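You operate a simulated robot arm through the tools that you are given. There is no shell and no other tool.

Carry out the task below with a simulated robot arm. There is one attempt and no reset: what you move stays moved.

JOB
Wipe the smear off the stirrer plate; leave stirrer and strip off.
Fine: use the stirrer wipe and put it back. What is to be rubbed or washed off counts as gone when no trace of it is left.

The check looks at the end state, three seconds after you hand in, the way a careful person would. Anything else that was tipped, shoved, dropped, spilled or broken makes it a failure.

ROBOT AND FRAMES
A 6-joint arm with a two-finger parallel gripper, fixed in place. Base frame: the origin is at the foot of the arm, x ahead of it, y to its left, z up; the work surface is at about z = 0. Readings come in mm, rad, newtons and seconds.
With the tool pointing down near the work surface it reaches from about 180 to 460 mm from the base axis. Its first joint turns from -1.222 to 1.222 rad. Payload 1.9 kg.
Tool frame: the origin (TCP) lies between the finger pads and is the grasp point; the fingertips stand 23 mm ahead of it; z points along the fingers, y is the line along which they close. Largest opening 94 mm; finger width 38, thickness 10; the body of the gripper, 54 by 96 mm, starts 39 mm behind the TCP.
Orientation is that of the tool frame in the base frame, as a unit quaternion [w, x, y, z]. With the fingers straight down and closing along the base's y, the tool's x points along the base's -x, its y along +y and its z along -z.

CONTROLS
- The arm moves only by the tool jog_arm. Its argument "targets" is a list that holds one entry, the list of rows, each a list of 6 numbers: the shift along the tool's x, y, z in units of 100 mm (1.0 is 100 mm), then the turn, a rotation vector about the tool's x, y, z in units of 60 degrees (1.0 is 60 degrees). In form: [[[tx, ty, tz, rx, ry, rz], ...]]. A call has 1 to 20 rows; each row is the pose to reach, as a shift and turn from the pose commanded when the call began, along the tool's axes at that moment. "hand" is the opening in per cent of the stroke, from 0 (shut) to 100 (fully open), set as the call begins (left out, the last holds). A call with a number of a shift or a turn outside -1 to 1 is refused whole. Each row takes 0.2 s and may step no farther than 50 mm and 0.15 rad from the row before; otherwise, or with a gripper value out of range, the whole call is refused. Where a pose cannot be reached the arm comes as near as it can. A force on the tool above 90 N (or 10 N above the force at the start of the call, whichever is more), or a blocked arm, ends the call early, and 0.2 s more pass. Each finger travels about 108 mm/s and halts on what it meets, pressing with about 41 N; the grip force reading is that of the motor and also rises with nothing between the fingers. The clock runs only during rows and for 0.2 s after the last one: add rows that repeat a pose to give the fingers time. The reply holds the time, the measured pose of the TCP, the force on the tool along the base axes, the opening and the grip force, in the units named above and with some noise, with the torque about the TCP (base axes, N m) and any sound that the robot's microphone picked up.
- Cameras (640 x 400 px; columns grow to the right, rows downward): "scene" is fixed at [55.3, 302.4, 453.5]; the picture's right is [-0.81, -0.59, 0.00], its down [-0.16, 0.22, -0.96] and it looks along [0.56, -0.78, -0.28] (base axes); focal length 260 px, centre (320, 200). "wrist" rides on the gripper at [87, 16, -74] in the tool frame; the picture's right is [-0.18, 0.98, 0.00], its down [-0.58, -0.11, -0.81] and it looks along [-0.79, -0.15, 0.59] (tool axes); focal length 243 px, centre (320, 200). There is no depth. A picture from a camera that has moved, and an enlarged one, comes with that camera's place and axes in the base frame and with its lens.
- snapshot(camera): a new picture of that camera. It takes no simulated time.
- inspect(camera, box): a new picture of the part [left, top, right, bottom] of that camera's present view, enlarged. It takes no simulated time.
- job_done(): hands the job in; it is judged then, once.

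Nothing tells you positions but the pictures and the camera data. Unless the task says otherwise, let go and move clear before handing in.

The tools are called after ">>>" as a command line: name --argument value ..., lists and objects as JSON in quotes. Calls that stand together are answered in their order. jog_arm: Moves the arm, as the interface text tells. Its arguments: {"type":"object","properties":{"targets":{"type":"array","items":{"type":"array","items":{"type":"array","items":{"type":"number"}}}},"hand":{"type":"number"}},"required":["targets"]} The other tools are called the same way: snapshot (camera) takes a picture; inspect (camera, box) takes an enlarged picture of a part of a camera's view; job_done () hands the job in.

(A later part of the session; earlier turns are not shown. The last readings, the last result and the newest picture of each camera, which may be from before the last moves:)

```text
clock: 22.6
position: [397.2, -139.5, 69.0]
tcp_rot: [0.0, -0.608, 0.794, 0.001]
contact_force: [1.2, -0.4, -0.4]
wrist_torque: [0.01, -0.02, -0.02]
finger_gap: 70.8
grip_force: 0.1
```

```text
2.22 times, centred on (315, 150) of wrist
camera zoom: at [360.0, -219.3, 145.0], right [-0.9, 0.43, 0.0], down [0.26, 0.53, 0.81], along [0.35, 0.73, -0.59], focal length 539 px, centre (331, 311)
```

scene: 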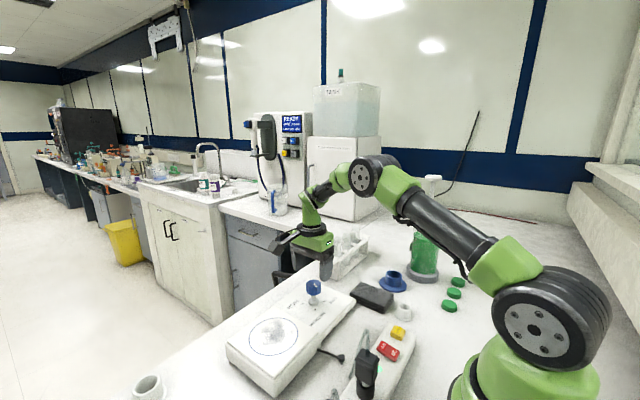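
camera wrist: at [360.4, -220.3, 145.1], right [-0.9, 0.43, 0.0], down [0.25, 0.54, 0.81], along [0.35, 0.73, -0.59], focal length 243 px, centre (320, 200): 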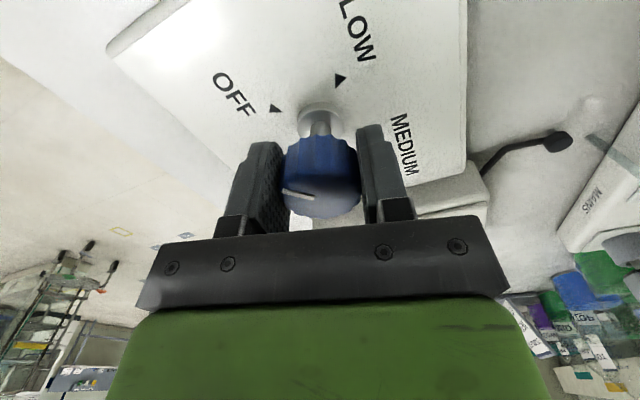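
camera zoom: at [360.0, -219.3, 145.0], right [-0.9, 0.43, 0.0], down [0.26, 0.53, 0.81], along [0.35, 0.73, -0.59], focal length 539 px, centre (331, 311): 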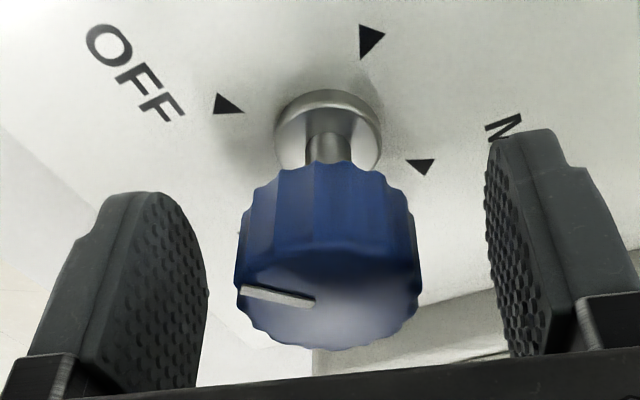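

The knob stays on OFF. I'll lift clear and check from above.

>>> jog_arm --targets '[[[0, 0, -0.3, 0, 0, 0], [0, 0, -0.6, 0, 0, 0], [0, 0, -1.0, 0, 0, 0], [0, 0, -1.0, 0, 0, 0]]]'

>>> snapshot --camera "wrist"

>>> snapshot --camera "scene"

>>> inspect --camera "scene" --box '[210, 260, 370, 400]'

```text
clock: 23.6
position: [397.9, -136.8, 170.4]
tcp_rot: [0.0, -0.609, 0.794, 0.0]
contact_force: [-0.1, -0.9, -0.1]
wrist_torque: [0.0, 0.01, -0.01]
finger_gap: 70.5
grip_force: 0.1
```

```text
taken
camera wrist: at [359.9, -216.8, 245.7], right [-0.9, 0.43, 0.0], down [0.26, 0.53, 0.81], along [0.35, 0.73, -0.59], focal length 243 px, centre (320, 200)
```

wrist: 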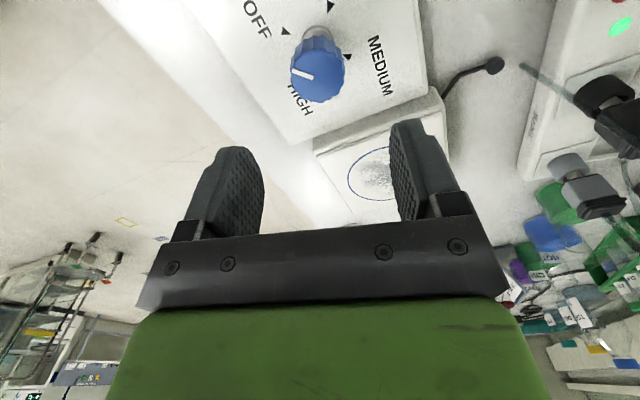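

```text
taken
```

scene: 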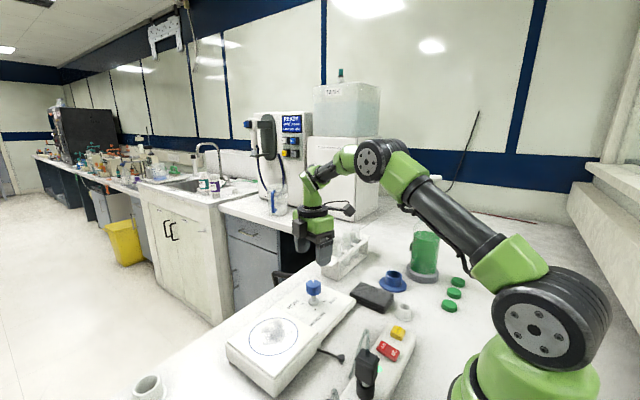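

```text
2.86 times, centred on (290, 330) of scene
camera zoom: at [55.3, 302.4, 453.5], right [-0.81, -0.59, 0.0], down [-0.16, 0.22, -0.96], along [0.56, -0.78, -0.28], focal length 744 px, centre (406, -171)
```

zoom: 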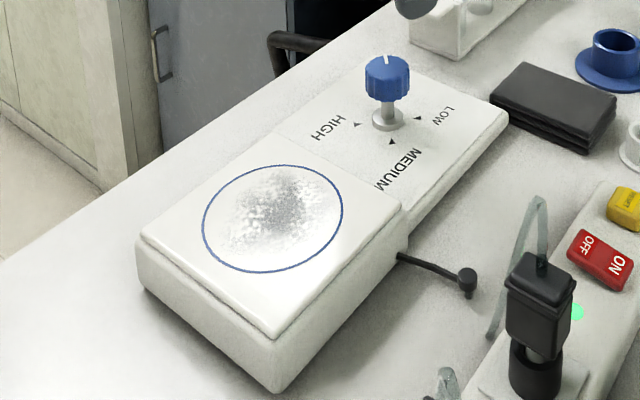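

The knob now points to OFF and the stirrer hasn't shifted. Next is the strip, so I'll look at its surroundings from this view.

>>> inspect --camera "wrist" --box '[440, 0, 640, 240]'

>>> inspect --camera "wrist" --box '[240, 0, 440, 130]'

```text
1.67 times, centred on (540, 120) of wrist
camera zoom: at [359.9, -216.8, 245.7], right [-0.9, 0.43, 0.0], down [0.26, 0.53, 0.81], along [0.35, 0.73, -0.59], focal length 404 px, centre (-47, 333)
```

zoom: 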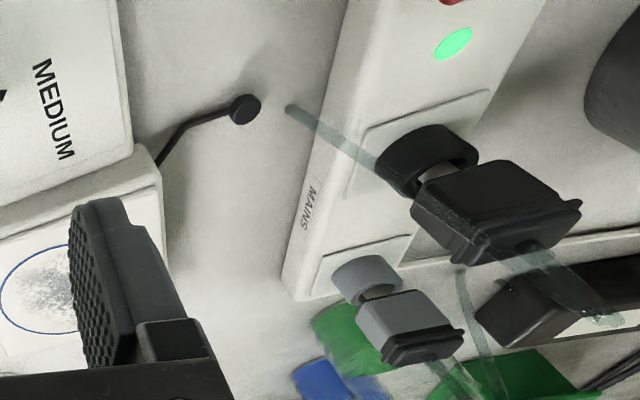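

```text
3.08 times, centred on (340, 65) of wrist
camera zoom: at [359.9, -216.8, 245.7], right [-0.9, 0.43, 0.0], down [0.26, 0.53, 0.81], along [0.35, 0.73, -0.59], focal length 746 px, centre (258, 615)
```

zoom: 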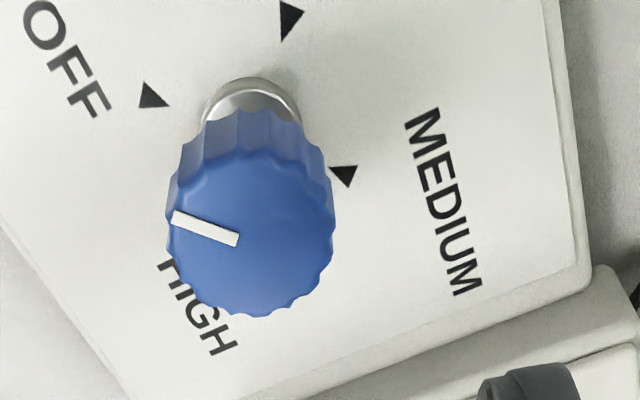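

The pointer matches the OFF arrow within a degree or two. I'll turn the wrist back to neutral, staying high, and move over the strip's rocker.

>>> jog_arm --targets '[[[0, 0, -0.1, 0, 0, 0.125], [0, 0, -0.2, 0, 0, 0.25], [0, 0, -0.3, 0, 0, 0.375], [0, 0, -0.4, 0, 0, 0.5], [0, 0, -0.4, 0, 0, 0.625], [0, 0, -0.4, 0, 0, 0.75], [0, 0, -0.4, 0, 0, 0.875], [0, 0, -0.4, 0, 0, 1.0]]]'

>>> jog_arm --targets '[[[0, 0, 0, 0, 0, 0.125], [0, 0, 0, 0, 0, 0.25], [0, 0, 0, 0, 0, 0.25]]]' --hand 0

>>> jog_arm --targets '[[[0.3, 0.1, 0, 0, 0, 0], [0.6, 0.2, 0, 0, 0, 0], [0.94, 0.21, 0, 0, 0, 0], [0.94, 0.21, 0, 0, 0, 0]]]'

>>> snapshot --camera "wrist"

>>> snapshot --camera "scene"

```text
clock: 25.4
position: [397.0, -140.9, 209.3]
tcp_rot: [0.001, -0.129, 0.992, 0.0]
contact_force: [0.9, 0.2, 0.6]
wrist_torque: [0.01, 0.0, -0.01]
finger_gap: 70.7
grip_force: 0.1
```

```text
clock: 26.2
position: [397.2, -141.1, 210.0]
tcp_rot: [0.001, 0.002, 1.0, 0.0]
contact_force: [0.9, 0.2, 0.5]
wrist_torque: [0.06, -0.01, -0.03]
finger_gap: 0.0
grip_force: 40.9
```

```text
clock: 27.2
position: [304.3, -118.9, 210.9]
tcp_rot: [0.001, 0.002, 1.0, 0.0]
contact_force: [-0.9, -0.6, 0.7]
wrist_torque: [0.01, -0.01, 0.0]
finger_gap: 0.0
grip_force: 40.7
```

```text
taken
camera wrist: at [219.1, -102.8, 286.1], right [0.19, 0.98, 0.0], down [0.58, -0.11, 0.81], along [0.79, -0.15, -0.59], focal length 243 px, centre (320, 200)
```

wrist: 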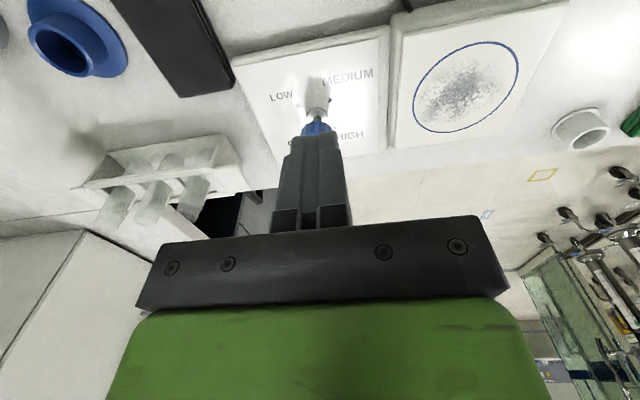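

```text
taken
```

scene: 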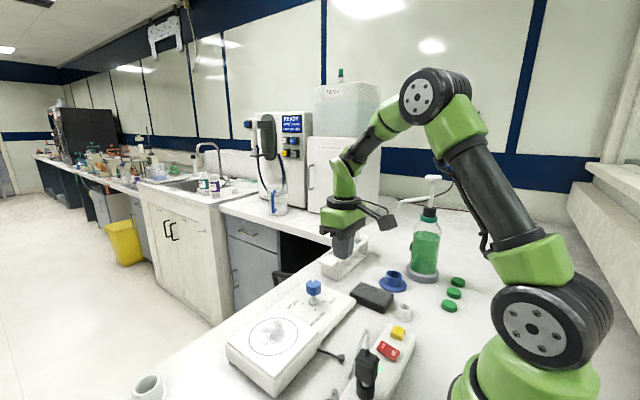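

Now I'll continue over the strip, staying above the plug and cables.

>>> jog_arm --targets '[[[0.3, 0.07, 0, 0, 0, 0], [0.6, 0.14, 0, 0, 0, 0], [0.95, 0.2, 0.1, 0, 0, 0], [0.95, 0.2, 0.3, 0, 0, 0], [0.95, 0.2, 0.3, 0, 0, 0]]]'

>>> snapshot --camera "wrist"

>>> snapshot --camera "scene"

>>> inspect --camera "scene" --box '[320, 240, 480, 400]'

```text
clock: 28.4
position: [207.2, -97.7, 180.0]
tcp_rot: [0.0, 0.002, 1.0, 0.0]
contact_force: [0.4, 0.0, -0.5]
wrist_torque: [0.01, 0.0, 0.0]
finger_gap: 0.0
grip_force: 40.7
```

```text
taken
camera wrist: at [121.9, -81.4, 255.2], right [0.19, 0.98, 0.0], down [0.58, -0.11, 0.81], along [0.79, -0.15, -0.59], focal length 243 px, centre (320, 200)
```

wrist: 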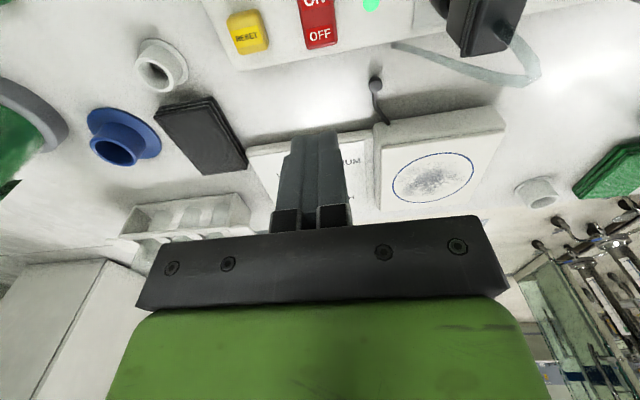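

```text
taken
```

scene: 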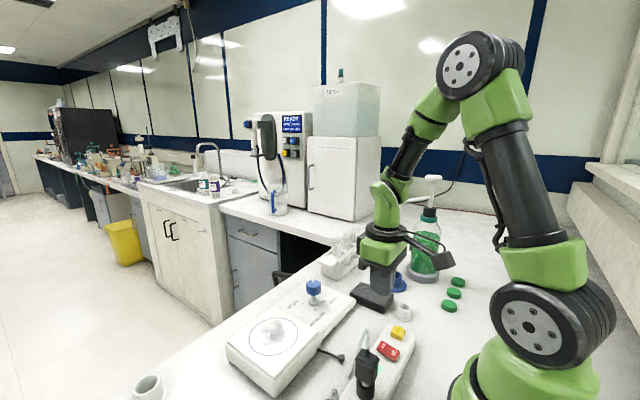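

```text
2.50 times, centred on (400, 320) of scene
camera zoom: at [55.3, 302.4, 453.5], right [-0.81, -0.59, 0.0], down [-0.16, 0.22, -0.96], along [0.56, -0.78, -0.28], focal length 651 px, centre (120, -100)
```

zoom: 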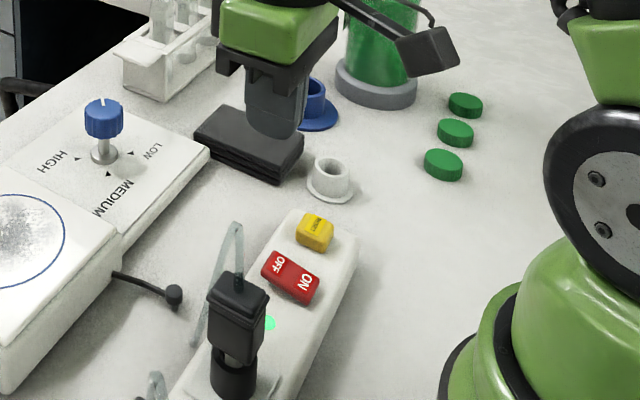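

From here the rocker spans about x 163–200 at y ≈ -94, with its raised OFF end near x ≈ 198. I'll lower the closed fingertips to just above the OFF end.

>>> jog_arm --targets '[[[0.072, 0.043, 0.3, 0, 0, 0], [0.072, 0.043, 0.6, 0, 0, 0], [0.072, 0.043, 0.88, 0, 0, 0], [0.072, 0.043, 0.88, 0, 0, 0]]]'

>>> snapshot --camera "wrist"

>>> inspect --camera "scene" --box '[340, 270, 440, 370]'

```text
clock: 29.4
position: [196.5, -94.2, 89.1]
tcp_rot: [0.001, 0.001, 1.0, 0.0]
contact_force: [-0.1, -0.6, -0.7]
wrist_torque: [-0.03, -0.01, 0.0]
finger_gap: 0.0
grip_force: 41.0
```

```text
taken
camera wrist: at [112.3, -78.7, 165.4], right [0.19, 0.98, 0.0], down [0.58, -0.11, 0.81], along [0.79, -0.15, -0.59], focal length 243 px, centre (320, 200)
```

wrist: 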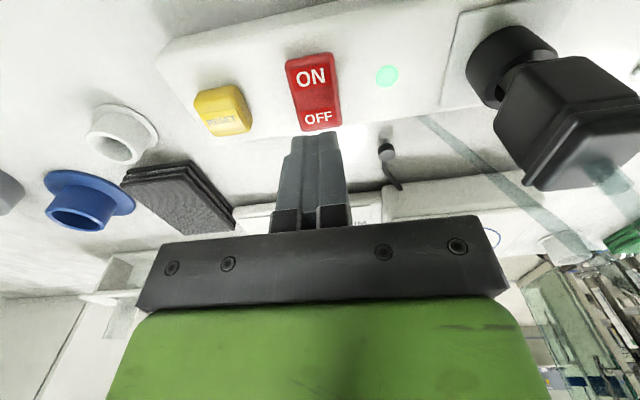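

```text
4.00 times, centred on (390, 320) of scene
camera zoom: at [55.3, 302.4, 453.5], right [-0.81, -0.59, 0.0], down [-0.16, 0.22, -0.96], along [0.56, -0.78, -0.28], focal length 1041 px, centre (40, -280)
```

zoom: 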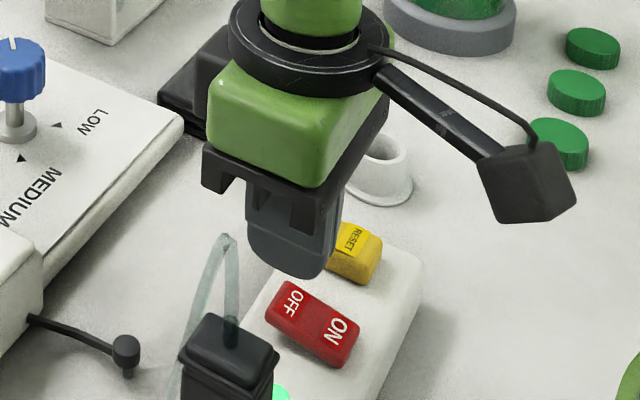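

The fingertips are right above the OFF end. I'll lower in small steps and watch the force.

>>> jog_arm --targets '[[[0, 0, 0.1, 0, 0, 0], [0, 0, 0.18, 0, 0, 0], [0, 0, 0.22, 0, 0, 0], [0, 0, 0.22, 0, 0, 0]]]'

>>> inspect --camera "scene" --box '[340, 290, 440, 390]'

```text
clock: 30.4
position: [200.7, -95.8, 69.9]
tcp_rot: [0.0, 0.001, 1.0, -0.001]
contact_force: [0.5, -0.1, -0.1]
wrist_torque: [0.03, 0.01, -0.02]
finger_gap: 0.3
grip_force: 41.3
```

```text
4.00 times, centred on (390, 340) of scene
camera zoom: at [55.3, 302.4, 453.5], right [-0.81, -0.59, 0.0], down [-0.16, 0.22, -0.96], along [0.56, -0.78, -0.28], focal length 1041 px, centre (40, -360)
```

zoom: 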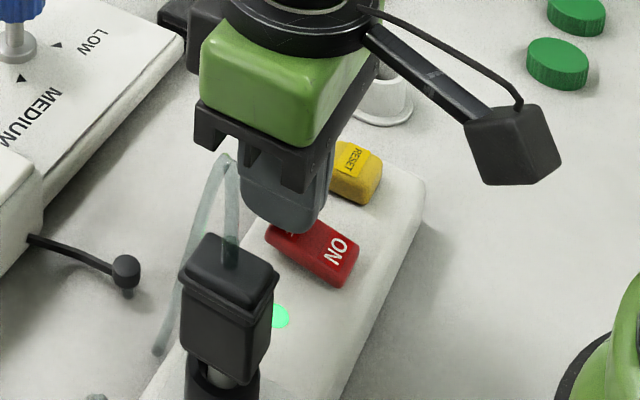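

The tip hovers just over the OFF end with no contact yet, so I'll press down in small steps.

>>> jog_arm --targets '[[[0, 0, 0.02, 0, 0, 0], [0, 0, 0.04, 0, 0, 0], [0, 0, 0.06, 0, 0, 0], [0, 0, 0.06, 0, 0, 0]]]'

>>> inspect --camera "scene" --box '[340, 290, 440, 390]'

```text
clock: 31.4
position: [201.0, -94.0, 64.8]
tcp_rot: [0.0, 0.001, 1.0, 0.0]
contact_force: [-12.3, -8.7, 52.3]
wrist_torque: [-0.2, 1.18, 0.59]
finger_gap: 0.4
grip_force: 41.4
```

```text
4.00 times, centred on (390, 340) of scene
camera zoom: at [55.2, 302.5, 453.5], right [-0.81, -0.59, 0.0], down [-0.16, 0.22, -0.96], along [0.56, -0.78, -0.28], focal length 1041 px, centre (40, -360)
```

zoom: 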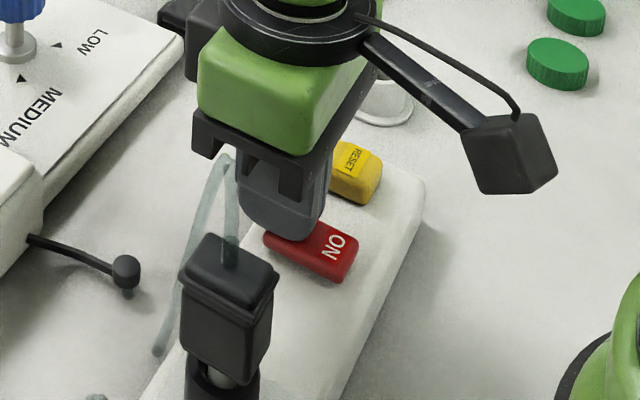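

The rocker has tipped and the green lamp has gone out. I'll lift off and confirm.

>>> jog_arm --targets '[[[0, 0, -0.1, 0, 0, 0], [0, 0, -0.4, 0, 0, 0], [0, 0, -0.8, 0, 0, 0], [0, 0, -1.0, 0, 0, 0]]]'

>>> jog_arm --targets '[[[0, 0, -0.3, 0, 0, 0], [-0.3, 0, -0.5, 0, 0, 0], [-0.6, -0.2, -0.5, 0, 0, 0], [-0.6, -0.4, -0.5, 0, 0, 0]]]'

>>> inspect --camera "scene" --box '[340, 300, 440, 400]'

>>> snapshot --camera "wrist"

```text
clock: 32.4
position: [201.1, -94.1, 162.4]
tcp_rot: [0.0, 0.001, 1.0, 0.0]
contact_force: [0.7, 0.5, -0.2]
wrist_torque: [0.0, -0.01, 0.04]
finger_gap: 0.2
grip_force: 41.2
```

```text
clock: 33.4
position: [261.1, -133.4, 215.2]
tcp_rot: [0.0, 0.002, 1.0, 0.0]
contact_force: [-0.4, 0.7, 0.3]
wrist_torque: [-0.01, 0.01, 0.01]
finger_gap: 0.4
grip_force: 40.5
```

```text
4.00 times, centred on (390, 350) of scene
camera zoom: at [55.3, 302.5, 453.5], right [-0.81, -0.59, 0.0], down [-0.16, 0.22, -0.96], along [0.56, -0.78, -0.28], focal length 1041 px, centre (40, -400)
```

zoom: 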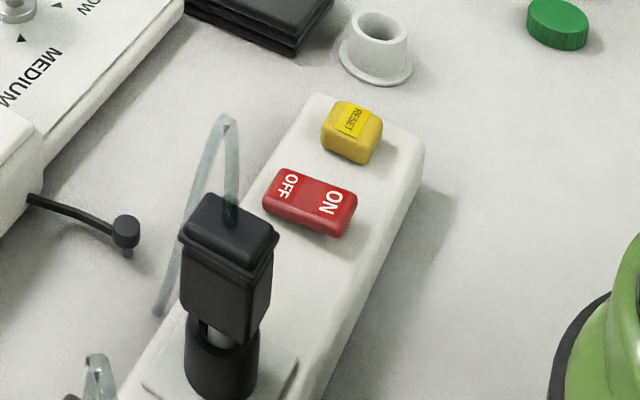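

```text
taken
camera wrist: at [175.9, -117.0, 291.2], right [0.18, 0.98, 0.0], down [0.58, -0.11, 0.81], along [0.79, -0.15, -0.59], focal length 243 px, centre (320, 200)
```

wrist: 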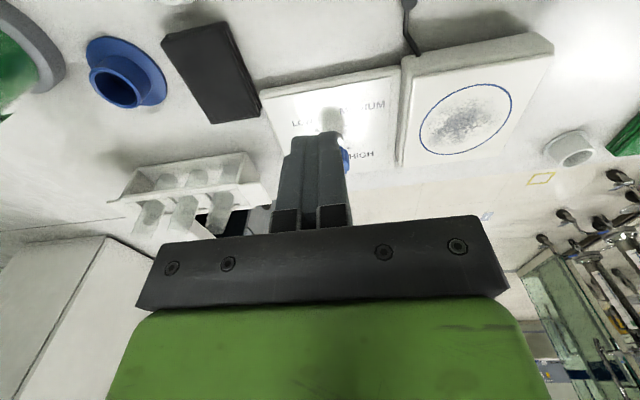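

The strip's lamp is off. I'll look closely at the rocker, and at the wipe from here.

>>> inspect --camera "scene" --box '[370, 325, 440, 385]'

>>> inspect --camera "wrist" --box '[60, 0, 280, 140]'

```text
6.67 times, centred on (405, 355) of scene
camera zoom: at [55.3, 302.5, 453.5], right [-0.81, -0.59, 0.0], down [-0.16, 0.22, -0.96], along [0.56, -0.78, -0.28], focal length 1735 px, centre (-247, -833)
```

zoom: 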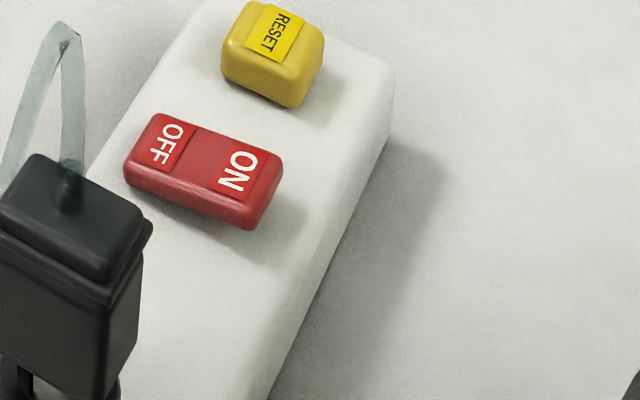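

```text
2.86 times, centred on (170, 70) of wrist
camera zoom: at [175.9, -117.0, 291.2], right [0.18, 0.98, 0.0], down [0.58, -0.11, 0.81], along [0.79, -0.15, -0.59], focal length 693 px, centre (749, 571)
```

zoom: 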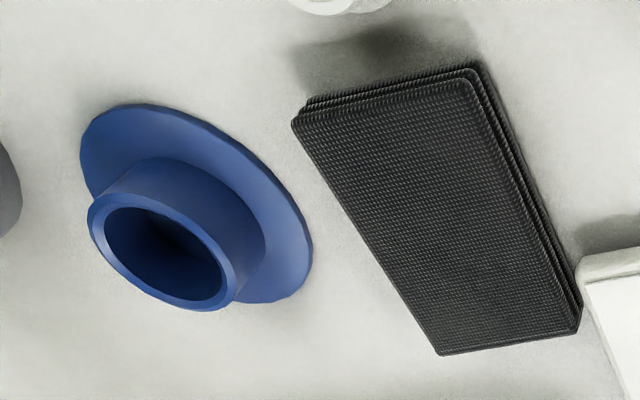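

The rocker's OFF end is down and the lamp is out, so the strip is off. Next I'll go to the black wipe, centred near [295, -262], open to about 75 mm and hover above it.

>>> jog_arm --targets '[[[-0.07, -0.28, 0.1, 0, 0, 0], [-0.14, -0.56, 0.2, 0, 0, 0], [-0.2, -0.85, 0.3, 0, 0, 0], [-0.2, -0.85, 0.3, 0, 0, 0]]]' --hand 80

>>> jog_arm --targets '[[[-0.05, -0.22, 0.3, 0, 0, 0], [-0.1, -0.435, 0.6, 0, 0, 0], [-0.1, -0.435, 0.8, 0, 0, 0], [-0.1, -0.435, 0.8, 0, 0, 0]]]'

>>> snapshot --camera "wrist"

>>> inspect --camera "scene" --box '[320, 220, 440, 320]'

```text
clock: 34.4
position: [280.0, -220.3, 185.0]
tcp_rot: [0.0, 0.0, 1.0, 0.0]
contact_force: [-0.3, 0.1, 0.3]
wrist_torque: [0.0, 0.0, 0.01]
finger_gap: 75.4
grip_force: 0.0
```

```text
clock: 35.4
position: [292.7, -266.3, 103.7]
tcp_rot: [0.0, 0.001, 1.0, 0.001]
contact_force: [0.1, 0.6, -0.2]
wrist_torque: [0.01, -0.01, 0.0]
finger_gap: 75.1
grip_force: 0.1
```

```text
taken
camera wrist: at [207.2, -249.3, 179.6], right [0.18, 0.98, 0.0], down [0.58, -0.11, 0.81], along [0.79, -0.15, -0.59], focal length 243 px, centre (320, 200)
```

wrist: 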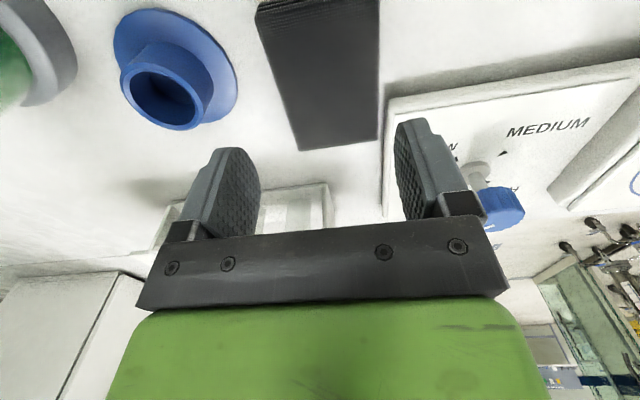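

```text
4.00 times, centred on (380, 270) of scene
camera zoom: at [55.3, 302.4, 453.5], right [-0.81, -0.59, 0.0], down [-0.16, 0.22, -0.96], along [0.56, -0.78, -0.28], focal length 1041 px, centre (80, -80)
```

zoom: 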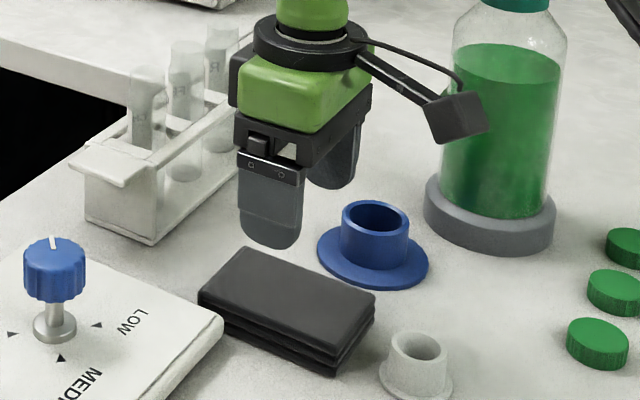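

The wipe's centre comes out closer to y = -259. I'll correct sideways and come lower to check the alignment again.

>>> jog_arm --targets '[[[-0.01, 0.02, 0.15, 0, 0, 0], [-0.02, 0.032, 0.35, 0, 0, 0], [-0.02, 0.032, 0.4, 0, 0, 0], [-0.02, 0.032, 0.4, 0, 0, 0], [-0.02, 0.032, 0.4, 0, 0, 0]]]'

>>> snapshot --camera "wrist"

>>> inspect --camera "scene" --box '[320, 220, 440, 320]'

```text
clock: 36.6
position: [294.0, -260.1, 64.0]
tcp_rot: [0.001, 0.001, 1.0, 0.0]
contact_force: [0.8, 0.5, -0.3]
wrist_torque: [-0.02, -0.01, -0.02]
finger_gap: 75.1
grip_force: 0.0
```

```text
taken
camera wrist: at [208.7, -243.0, 139.7], right [0.19, 0.98, 0.0], down [0.58, -0.11, 0.81], along [0.79, -0.15, -0.59], focal length 243 px, centre (320, 200)
```

wrist: 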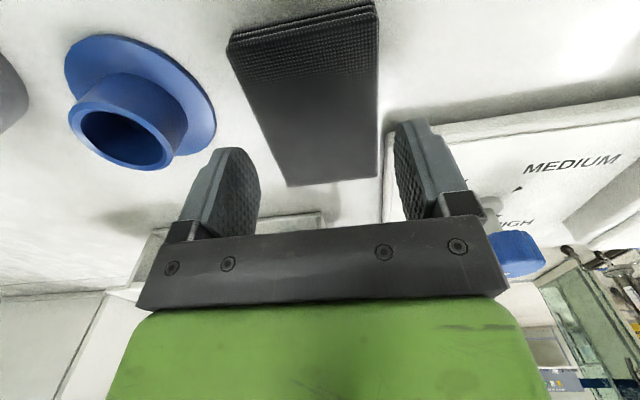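

```text
4.00 times, centred on (380, 270) of scene
camera zoom: at [55.3, 302.4, 453.5], right [-0.81, -0.59, 0.0], down [-0.16, 0.22, -0.96], along [0.56, -0.78, -0.28], focal length 1041 px, centre (80, -80)
```

zoom: 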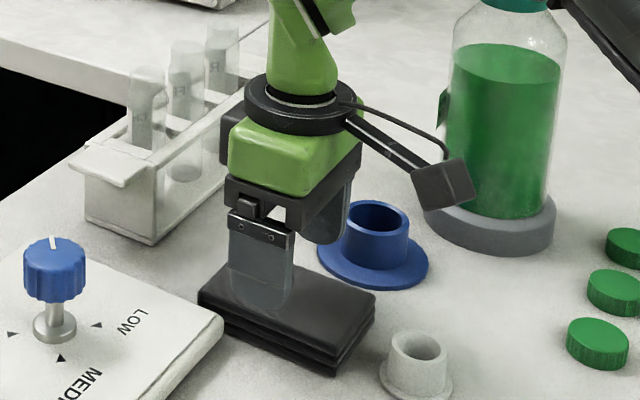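

The gripper is aligned with the wipe to within about 1 mm. I'll check the clearance between the right finger and the stirrer's corner before going down.

>>> inspect --camera "wrist" --box '[340, 80, 500, 240]'

>>> inspect --camera "wrist" --box '[180, 60, 420, 240]'

```text
2.50 times, centred on (420, 160) of wrist
camera zoom: at [208.7, -243.0, 139.7], right [0.19, 0.98, 0.0], down [0.58, -0.11, 0.81], along [0.79, -0.15, -0.59], focal length 606 px, centre (70, 300)
```

zoom: 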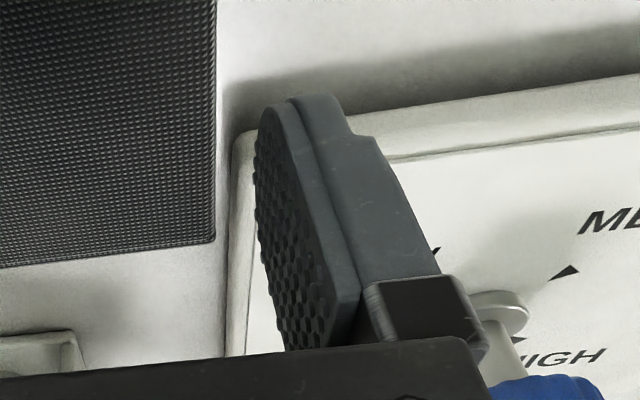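

```text
2.22 times, centred on (300, 150) of wrist
camera zoom: at [208.7, -243.0, 139.7], right [0.19, 0.98, 0.0], down [0.58, -0.11, 0.81], along [0.79, -0.15, -0.59], focal length 539 px, centre (364, 311)
```

zoom: 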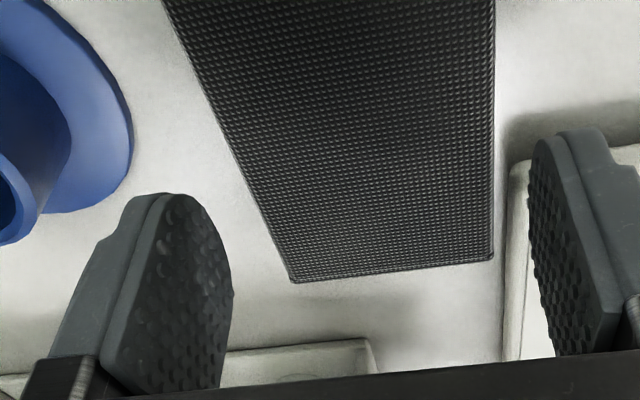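

There's room: the stirrer corner starts past x ≈ 318 and the fingers stay below x ≈ 313. I'll go down around the wipe with the fingertips about 5 mm above the bench.

>>> jog_arm --targets '[[[0, 0, 0.12, 0, 0, 0], [0, 0, 0.24, 0, 0, 0], [0, 0, 0.32, 0, 0, 0], [0, 0, 0.36, 0, 0, 0], [0, 0, 0.36, 0, 0, 0]]]'

>>> snapshot --camera "wrist"

>>> inspect --camera "scene" --box '[320, 220, 440, 320]'

```text
clock: 37.8
position: [293.6, -258.8, 27.4]
tcp_rot: [0.0, 0.001, 1.0, 0.0]
contact_force: [-1.1, 0.0, -0.3]
wrist_torque: [-0.01, 0.0, 0.04]
finger_gap: 75.5
grip_force: 0.0
```

```text
taken
camera wrist: at [207.6, -243.6, 103.4], right [0.19, 0.98, 0.0], down [0.58, -0.11, 0.81], along [0.79, -0.15, -0.59], focal length 243 px, centre (320, 200)
```

wrist: 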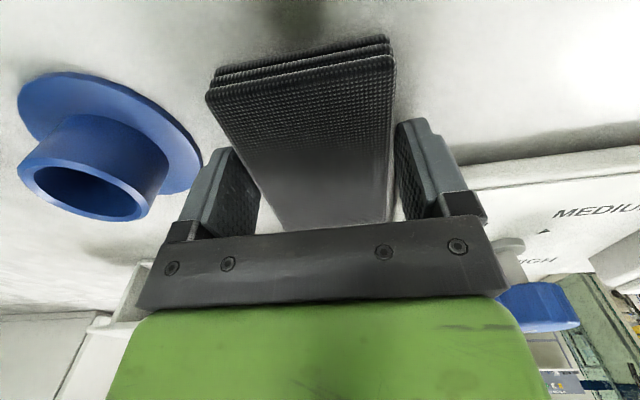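

```text
4.00 times, centred on (380, 270) of scene
camera zoom: at [55.3, 302.4, 453.5], right [-0.81, -0.59, 0.0], down [-0.16, 0.22, -0.96], along [0.56, -0.78, -0.28], focal length 1041 px, centre (80, -80)
```

zoom: 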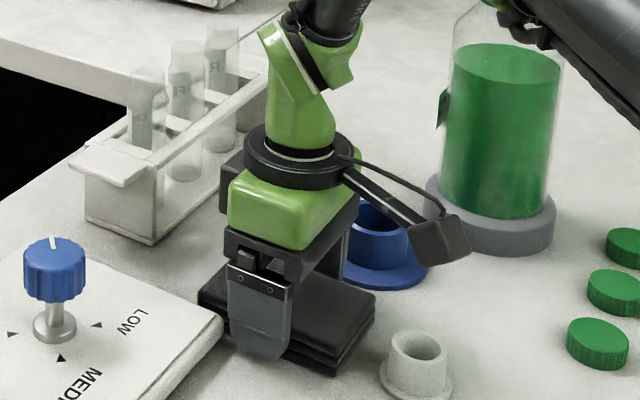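

The fingers sit on both sides of the wipe without touching it. I'll close on it.

>>> jog_arm --targets '[[[0, 0, 0, 0, 0, 0], [0, 0, 0, 0, 0, 0], [0, 0, 0, 0, 0, 0]]]' --hand 45

>>> snapshot --camera "wrist"

>>> inspect --camera "scene" --box '[320, 220, 440, 320]'

```text
clock: 38.6
position: [293.7, -258.6, 27.2]
tcp_rot: [0.0, 0.001, 1.0, -0.001]
contact_force: [0.6, -0.7, 0.4]
wrist_torque: [-0.01, -0.02, -0.02]
finger_gap: 69.0
grip_force: 41.1
```

```text
taken
camera wrist: at [207.6, -243.6, 103.6], right [0.19, 0.98, 0.0], down [0.58, -0.11, 0.81], along [0.79, -0.15, -0.59], focal length 243 px, centre (320, 200)
```

wrist: 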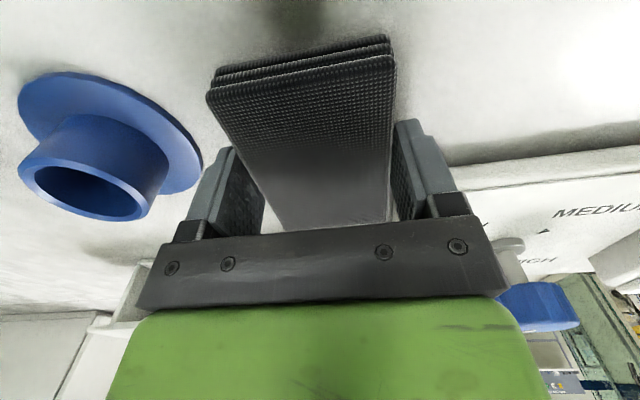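

```text
4.00 times, centred on (380, 270) of scene
camera zoom: at [55.3, 302.4, 453.5], right [-0.81, -0.59, 0.0], down [-0.16, 0.22, -0.96], along [0.56, -0.78, -0.28], focal length 1041 px, centre (80, -80)
```

zoom: 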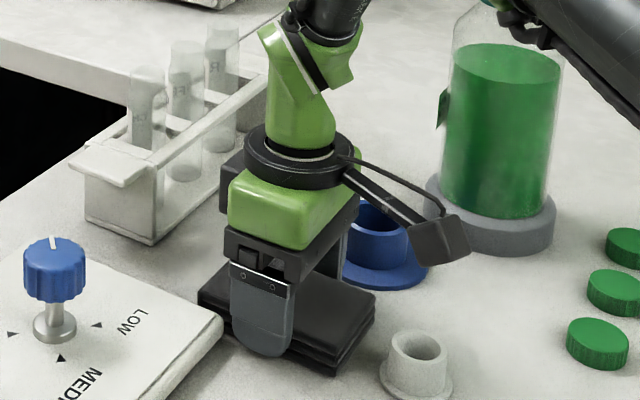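

The wipe is gripped at 69 mm with 41 N. I'll lift it straight up and check the hold; the spot to return to is about [293.7, -258.6, 27].

>>> jog_arm --targets '[[[0, 0, -0.05, 0, 0, 0], [0, 0, -0.2, 0, 0, 0], [0, 0, -0.45, 0, 0, 0], [0, 0, -0.7, 0, 0, 0], [0, 0, -1.0, 0, 0, 0], [0, 0, -1.0, 0, 0, 0]]]'

>>> snapshot --camera "wrist"

>>> inspect --camera "scene" --box '[320, 200, 440, 300]'

```text
clock: 40.0
position: [291.9, -260.1, 126.5]
tcp_rot: [0.0, 0.001, 1.0, 0.0]
contact_force: [0.6, -0.7, -0.3]
wrist_torque: [-0.01, 0.03, 0.02]
finger_gap: 69.0
grip_force: 41.0
```

```text
taken
camera wrist: at [206.1, -243.3, 201.9], right [0.19, 0.98, 0.0], down [0.58, -0.11, 0.81], along [0.79, -0.15, -0.59], focal length 243 px, centre (320, 200)
```

wrist: 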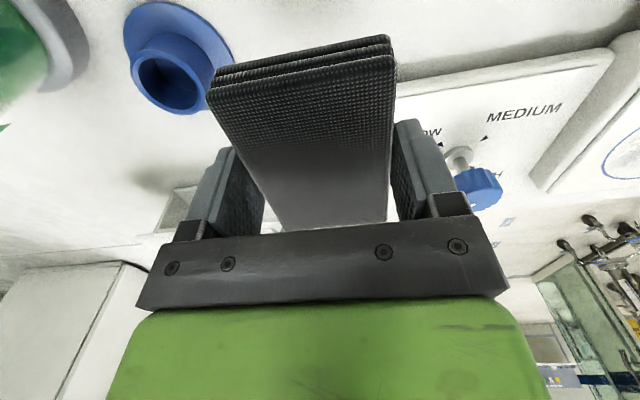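

```text
4.00 times, centred on (380, 250) of scene
camera zoom: at [55.3, 302.4, 453.5], right [-0.81, -0.59, 0.0], down [-0.16, 0.22, -0.96], along [0.56, -0.78, -0.28], focal length 1041 px, centre (80, 0)
```

zoom: 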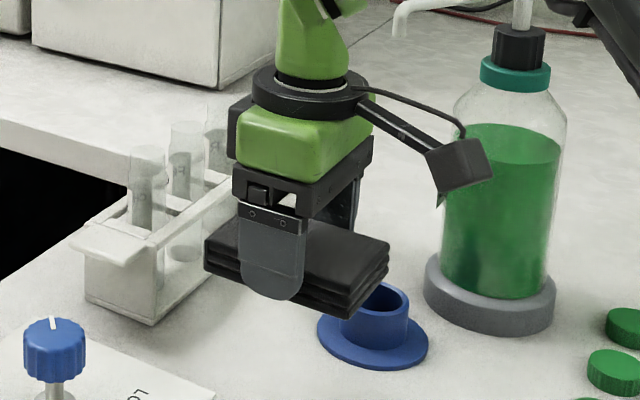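

The wipe hangs level. I need to know whether its underside reaches below the fingertips, so I'll look closer.

>>> inspect --camera "scene" --box '[365, 245, 425, 285]'

>>> inspect --camera "wrist" --box '[180, 20, 460, 240]'

```text
10.00 times, centred on (395, 265) of scene
camera zoom: at [55.3, 302.4, 453.5], right [-0.81, -0.59, 0.0], down [-0.16, 0.22, -0.96], along [0.56, -0.78, -0.28], focal length 2603 px, centre (-430, -450)
```

zoom: 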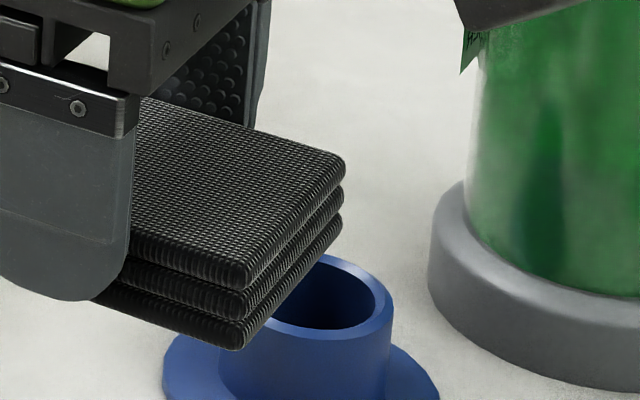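

```text
1.82 times, centred on (320, 130) of wrist
camera zoom: at [206.1, -243.3, 201.9], right [0.19, 0.98, 0.0], down [0.58, -0.11, 0.81], along [0.79, -0.15, -0.59], focal length 441 px, centre (320, 327)
```

zoom: 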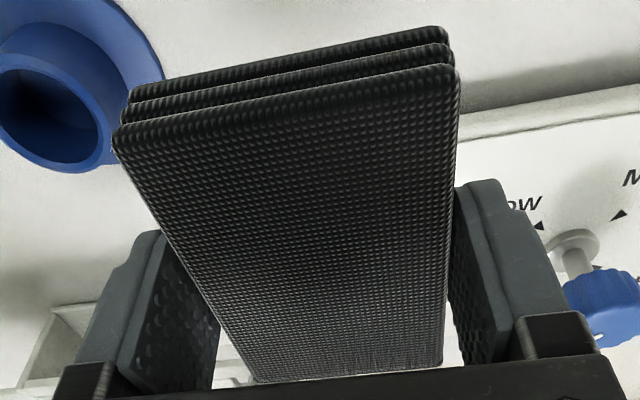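

By my estimate the wipe's underside is about 4 mm below the fingertips, so contact with the plate (z ≈ 50) should come near TCP z ≈ 77. I'll carry it high over the knob to the plate, whose circle is centred near [375, 15].

>>> jog_arm --targets '[[[0, 0, -0.25, 0, 0, 0], [-0.08, 0.25, -0.3, 0, 0, 0], [-0.16, 0.5, -0.3, 0, 0, 0], [-0.24, 0.75, -0.3, 0, 0, 0], [-0.263, 0.914, -0.3, 0, 0, 0]]]'

>>> jog_arm --targets '[[[-0.08, 0.3, 0, 0, 0, 0], [-0.16, 0.6, 0, 0, 0, 0], [-0.263, 0.914, 0, 0, 0, 0]]]'

>>> jog_arm --targets '[[[-0.08, 0.3, 0, 0, 0, 0], [-0.16, 0.6, 0, 0, 0, 0], [-0.263, 0.914, 0, 0, 0, 0], [-0.263, 0.914, 0.2, 0, 0, 0], [-0.263, 0.914, 0.4, 0, 0, 0], [-0.263, 0.914, 0.4, 0, 0, 0]]]'

>>> snapshot --camera "wrist"

>>> inspect --camera "scene" --box '[200, 230, 360, 400]'

```text
clock: 41.2
position: [319.3, -170.5, 154.8]
tcp_rot: [0.0, 0.001, 1.0, 0.001]
contact_force: [0.5, -0.5, 0.0]
wrist_torque: [0.01, -0.02, 0.0]
finger_gap: 68.7
grip_force: 41.0
```

```text
clock: 42.0
position: [347.1, -77.8, 156.5]
tcp_rot: [0.001, 0.001, 1.0, 0.001]
contact_force: [-0.2, 0.1, -0.2]
wrist_torque: [0.02, 0.0, 0.0]
finger_gap: 69.0
grip_force: 40.9
```

```text
clock: 43.4
position: [374.0, 13.2, 116.7]
tcp_rot: [0.0, 0.001, 1.0, -0.001]
contact_force: [0.0, -0.8, 0.2]
wrist_torque: [0.01, -0.01, 0.03]
finger_gap: 68.9
grip_force: 41.1
```

```text
taken
camera wrist: at [288.5, 30.3, 192.4], right [0.19, 0.98, 0.0], down [0.58, -0.11, 0.81], along [0.79, -0.15, -0.59], focal length 243 px, centre (320, 200)
```

wrist: 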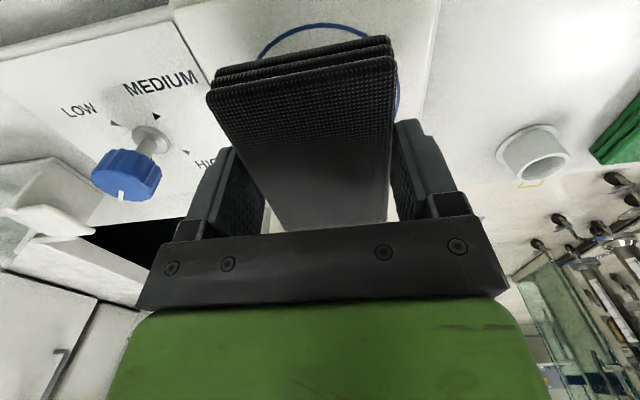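

```text
2.35 times, centred on (280, 315) of scene
camera zoom: at [55.3, 302.4, 453.5], right [-0.81, -0.59, 0.0], down [-0.16, 0.22, -0.96], along [0.56, -0.78, -0.28], focal length 612 px, centre (414, -71)
```

zoom: 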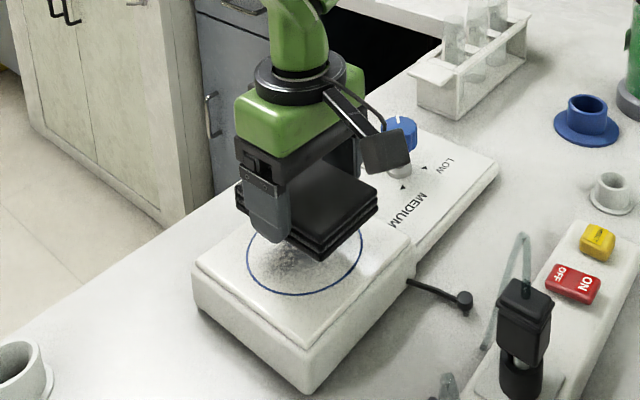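

The wipe is over the plate, so I'll lower it to just above the surface.

>>> jog_arm --targets '[[[0, -0.1, 0.15, 0, 0, 0], [0, -0.25, 0.28, 0, 0, 0], [0, -0.25, 0.36, 0, 0, 0], [0, -0.25, 0.36, 0, 0, 0]]]'

>>> inspect --camera "scene" --box '[230, 270, 340, 380]'

```text
clock: 44.4
position: [373.8, -9.9, 80.7]
tcp_rot: [0.0, 0.001, 1.0, 0.001]
contact_force: [-0.9, 0.2, -0.3]
wrist_torque: [-0.05, -0.02, 0.03]
finger_gap: 68.8
grip_force: 40.5
```

```text
3.64 times, centred on (285, 325) of scene
camera zoom: at [55.3, 302.4, 453.5], right [-0.81, -0.59, 0.0], down [-0.16, 0.22, -0.96], along [0.56, -0.78, -0.28], focal length 947 px, centre (447, -254)
```

zoom: 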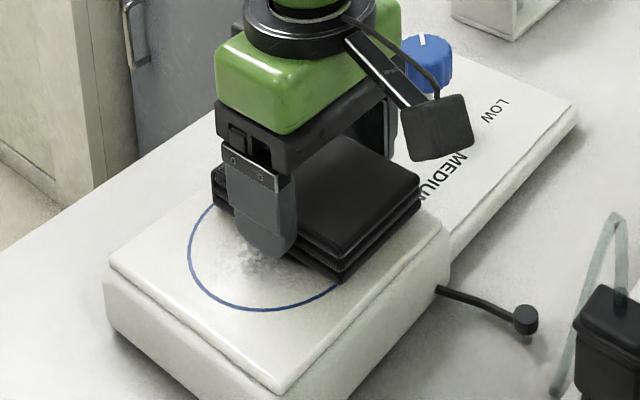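

There's no contact yet, so I'll lower a few more millimetres in 1 mm steps.

>>> jog_arm --targets '[[[0, 0, 0.01, 0, 0, 0], [0, 0, 0.02, 0, 0, 0], [0, 0, 0.03, 0, 0, 0], [0, 0, 0.03, 0, 0, 0]]]'

```text
clock: 45.4
position: [372.7, -11.2, 79.6]
tcp_rot: [0.0, 0.0, 1.0, 0.0]
contact_force: [-0.2, -0.2, -1.7]
wrist_torque: [0.02, -0.01, -0.03]
finger_gap: 68.9
grip_force: 40.8
```

>>> jog_arm --targets '[[[0, 0, 0.01, 0, 0, 0], [0, 0, 0.02, 0, 0, 0], [0, 0, 0.02, 0, 0, 0]]]'

```text
clock: 46.2
position: [371.6, -11.5, 77.5]
tcp_rot: [0.001, 0.001, 1.0, 0.0]
contact_force: [-0.2, -1.3, 8.3]
wrist_torque: [-0.09, 0.16, -0.01]
finger_gap: 69.0
grip_force: 41.5
```

Contact: about 8 N pressing on the plate. I'll press slightly more and make a first stroke along +y across the circle.

>>> jog_arm --targets '[[[0, 0, 0.004, 0, 0, 0], [0, 0.1, 0.004, 0, 0, 0], [0, 0.2, 0.004, 0, 0, 0], [0, 0.3, 0.004, 0, 0, 0], [0, 0.4, 0.004, 0, 0, 0], [0, 0.5, 0.004, 0, 0, 0], [0, 0.55, 0.004, 0, 0, 0]]]'

>>> inspect --camera "scene" --box '[220, 260, 360, 390]'

>>> snapshot --camera "wrist"

```text
clock: 47.8
position: [372.3, 43.5, 76.9]
tcp_rot: [0.0, 0.001, 1.0, 0.0]
contact_force: [-4.5, -13.8, 29.4]
wrist_torque: [-0.34, -0.31, -0.17]
finger_gap: 69.0
grip_force: 41.2
```

```text
3.08 times, centred on (290, 325) of scene
camera zoom: at [55.2, 302.4, 453.6], right [-0.81, -0.59, 0.0], down [-0.16, 0.22, -0.96], along [0.56, -0.78, -0.28], focal length 801 px, centre (412, -185)
```

zoom: 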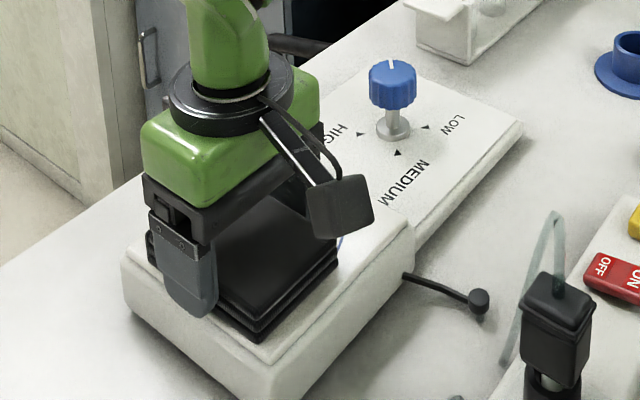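

```text
taken
camera wrist: at [286.7, 59.9, 153.0], right [0.19, 0.98, 0.0], down [0.58, -0.11, 0.81], along [0.79, -0.15, -0.59], focal length 243 px, centre (320, 200)
```

wrist: 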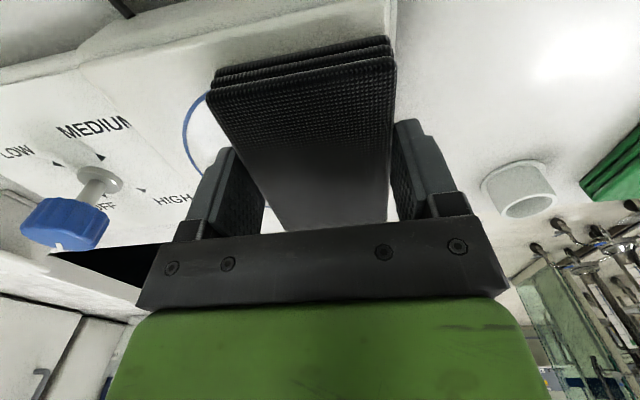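

The stroke went smoothly with about 14 N of friction, and the uncovered part of the circle looks clean. I'll continue with strokes shifted slightly in x.

>>> jog_arm --targets '[[[0.05, 0, 0, 0, 0, 0], [0.1, -0.1, 0, 0, 0, 0], [0.1, -0.2, 0, 0, 0, 0], [0.1, -0.3, 0, 0, 0, 0], [0.1, -0.4, 0, 0, 0, 0], [0.1, -0.5, 0, 0, 0, 0], [0.1, -0.58, 0, 0, 0, 0], [0.0, -0.58, 0, 0, 0, 0], [-0.1, -0.58, 0, 0, 0, 0], [-0.1, -0.48, 0, 0, 0, 0], [-0.1, -0.38, 0, 0, 0, 0], [-0.1, -0.28, 0, 0, 0, 0], [-0.1, -0.18, 0, 0, 0, 0], [-0.1, -0.08, 0, 0, 0, 0], [-0.1, 0.02, 0, 0, 0, 0]]]'

>>> snapshot --camera "wrist"

>>> inspect --camera "scene" --box '[220, 260, 360, 390]'

```text
clock: 51.0
position: [381.8, 46.3, 77.7]
tcp_rot: [0.001, 0.001, 1.0, 0.0]
contact_force: [0.4, -11.8, 21.0]
wrist_torque: [-0.31, 0.06, 0.06]
finger_gap: 69.2
grip_force: 41.1
```

```text
taken
camera wrist: at [296.3, 62.6, 152.5], right [0.19, 0.98, 0.0], down [0.58, -0.11, 0.81], along [0.79, -0.15, -0.59], focal length 243 px, centre (320, 200)
```

wrist: 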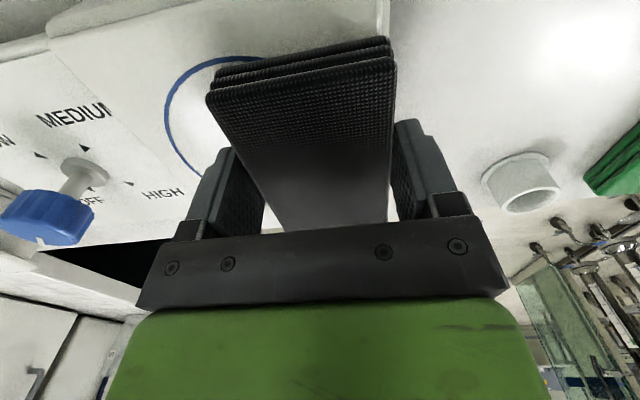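

```text
3.08 times, centred on (290, 325) of scene
camera zoom: at [55.2, 302.4, 453.6], right [-0.81, -0.59, 0.0], down [-0.16, 0.22, -0.96], along [0.56, -0.78, -0.28], focal length 801 px, centre (412, -185)
```

zoom: 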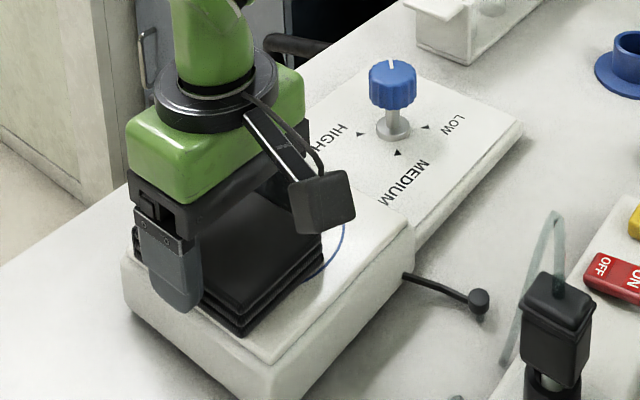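

I'll make another pair of strokes, then lift and move aside to look at the plate.

>>> jog_arm --targets '[[[0.1, 0, 0, 0, 0, 0], [0.1, -0.12, 0, 0, 0, 0], [0.1, -0.24, 0, 0, 0, 0], [0.1, -0.36, 0, 0, 0, 0], [0.1, -0.48, 0, 0, 0, 0], [0.1, -0.6, 0, 0, 0, 0], [0.15, -0.48, 0, 0, 0, 0], [0.15, -0.36, 0, 0, 0, 0], [0.15, -0.24, 0, 0, 0, 0], [0.15, -0.12, 0, 0, 0, 0], [0.15, 0, 0, 0, 0, 0], [0.05, -0.12, 0, 0, 0, 0], [0.05, -0.24, 0, 0, 0, 0], [0.05, -0.36, 0, 0, 0, 0], [0.05, -0.48, 0, 0, 0, 0], [0.05, -0.6, 0, 0, 0, 0]]]'

>>> jog_arm --targets '[[[0, 0, -0.2, 0, 0, 0], [0, 0, -0.5, 0, 0, 0], [0, -0.2, -0.75, 0, 0, 0], [0, -0.5, -0.85, 0, 0, 0], [0, -0.9, -0.85, 0, 0, 0], [0, -0.9, -0.85, 0, 0, 0]]]'

>>> snapshot --camera "wrist"

>>> inspect --camera "scene" --box '[220, 260, 360, 390]'

```text
clock: 54.4
position: [377.3, -12.6, 76.8]
tcp_rot: [0.002, 0.0, 1.0, 0.0]
contact_force: [1.8, 14.6, 29.4]
wrist_torque: [0.34, 0.72, -0.4]
finger_gap: 69.0
grip_force: 41.5
```

```text
clock: 55.8
position: [376.6, -105.1, 160.7]
tcp_rot: [0.0, 0.0, 1.0, 0.0]
contact_force: [0.9, 0.6, -0.8]
wrist_torque: [0.01, -0.01, -0.01]
finger_gap: 68.7
grip_force: 41.2
```

```text
taken
camera wrist: at [290.5, -88.6, 235.8], right [0.18, 0.98, 0.0], down [0.58, -0.11, 0.81], along [0.79, -0.15, -0.59], focal length 243 px, centre (320, 200)
```

wrist: 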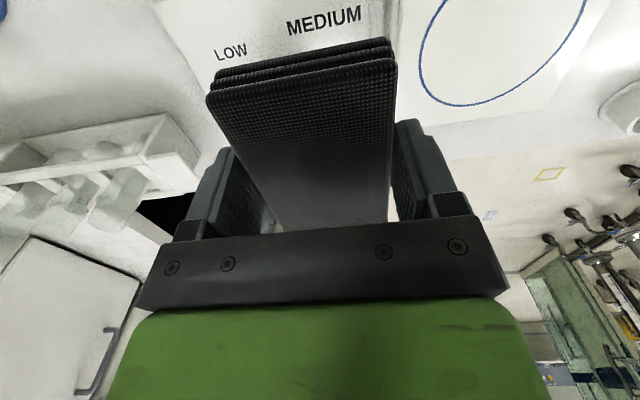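

```text
3.08 times, centred on (290, 325) of scene
camera zoom: at [55.3, 302.4, 453.5], right [-0.81, -0.59, 0.0], down [-0.16, 0.22, -0.96], along [0.56, -0.78, -0.28], focal length 801 px, centre (412, -185)
```

zoom: 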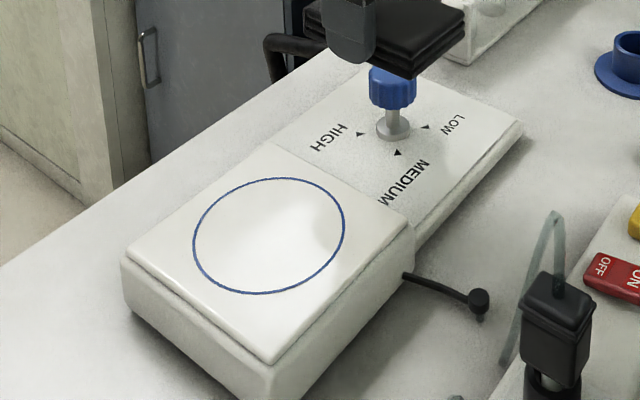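

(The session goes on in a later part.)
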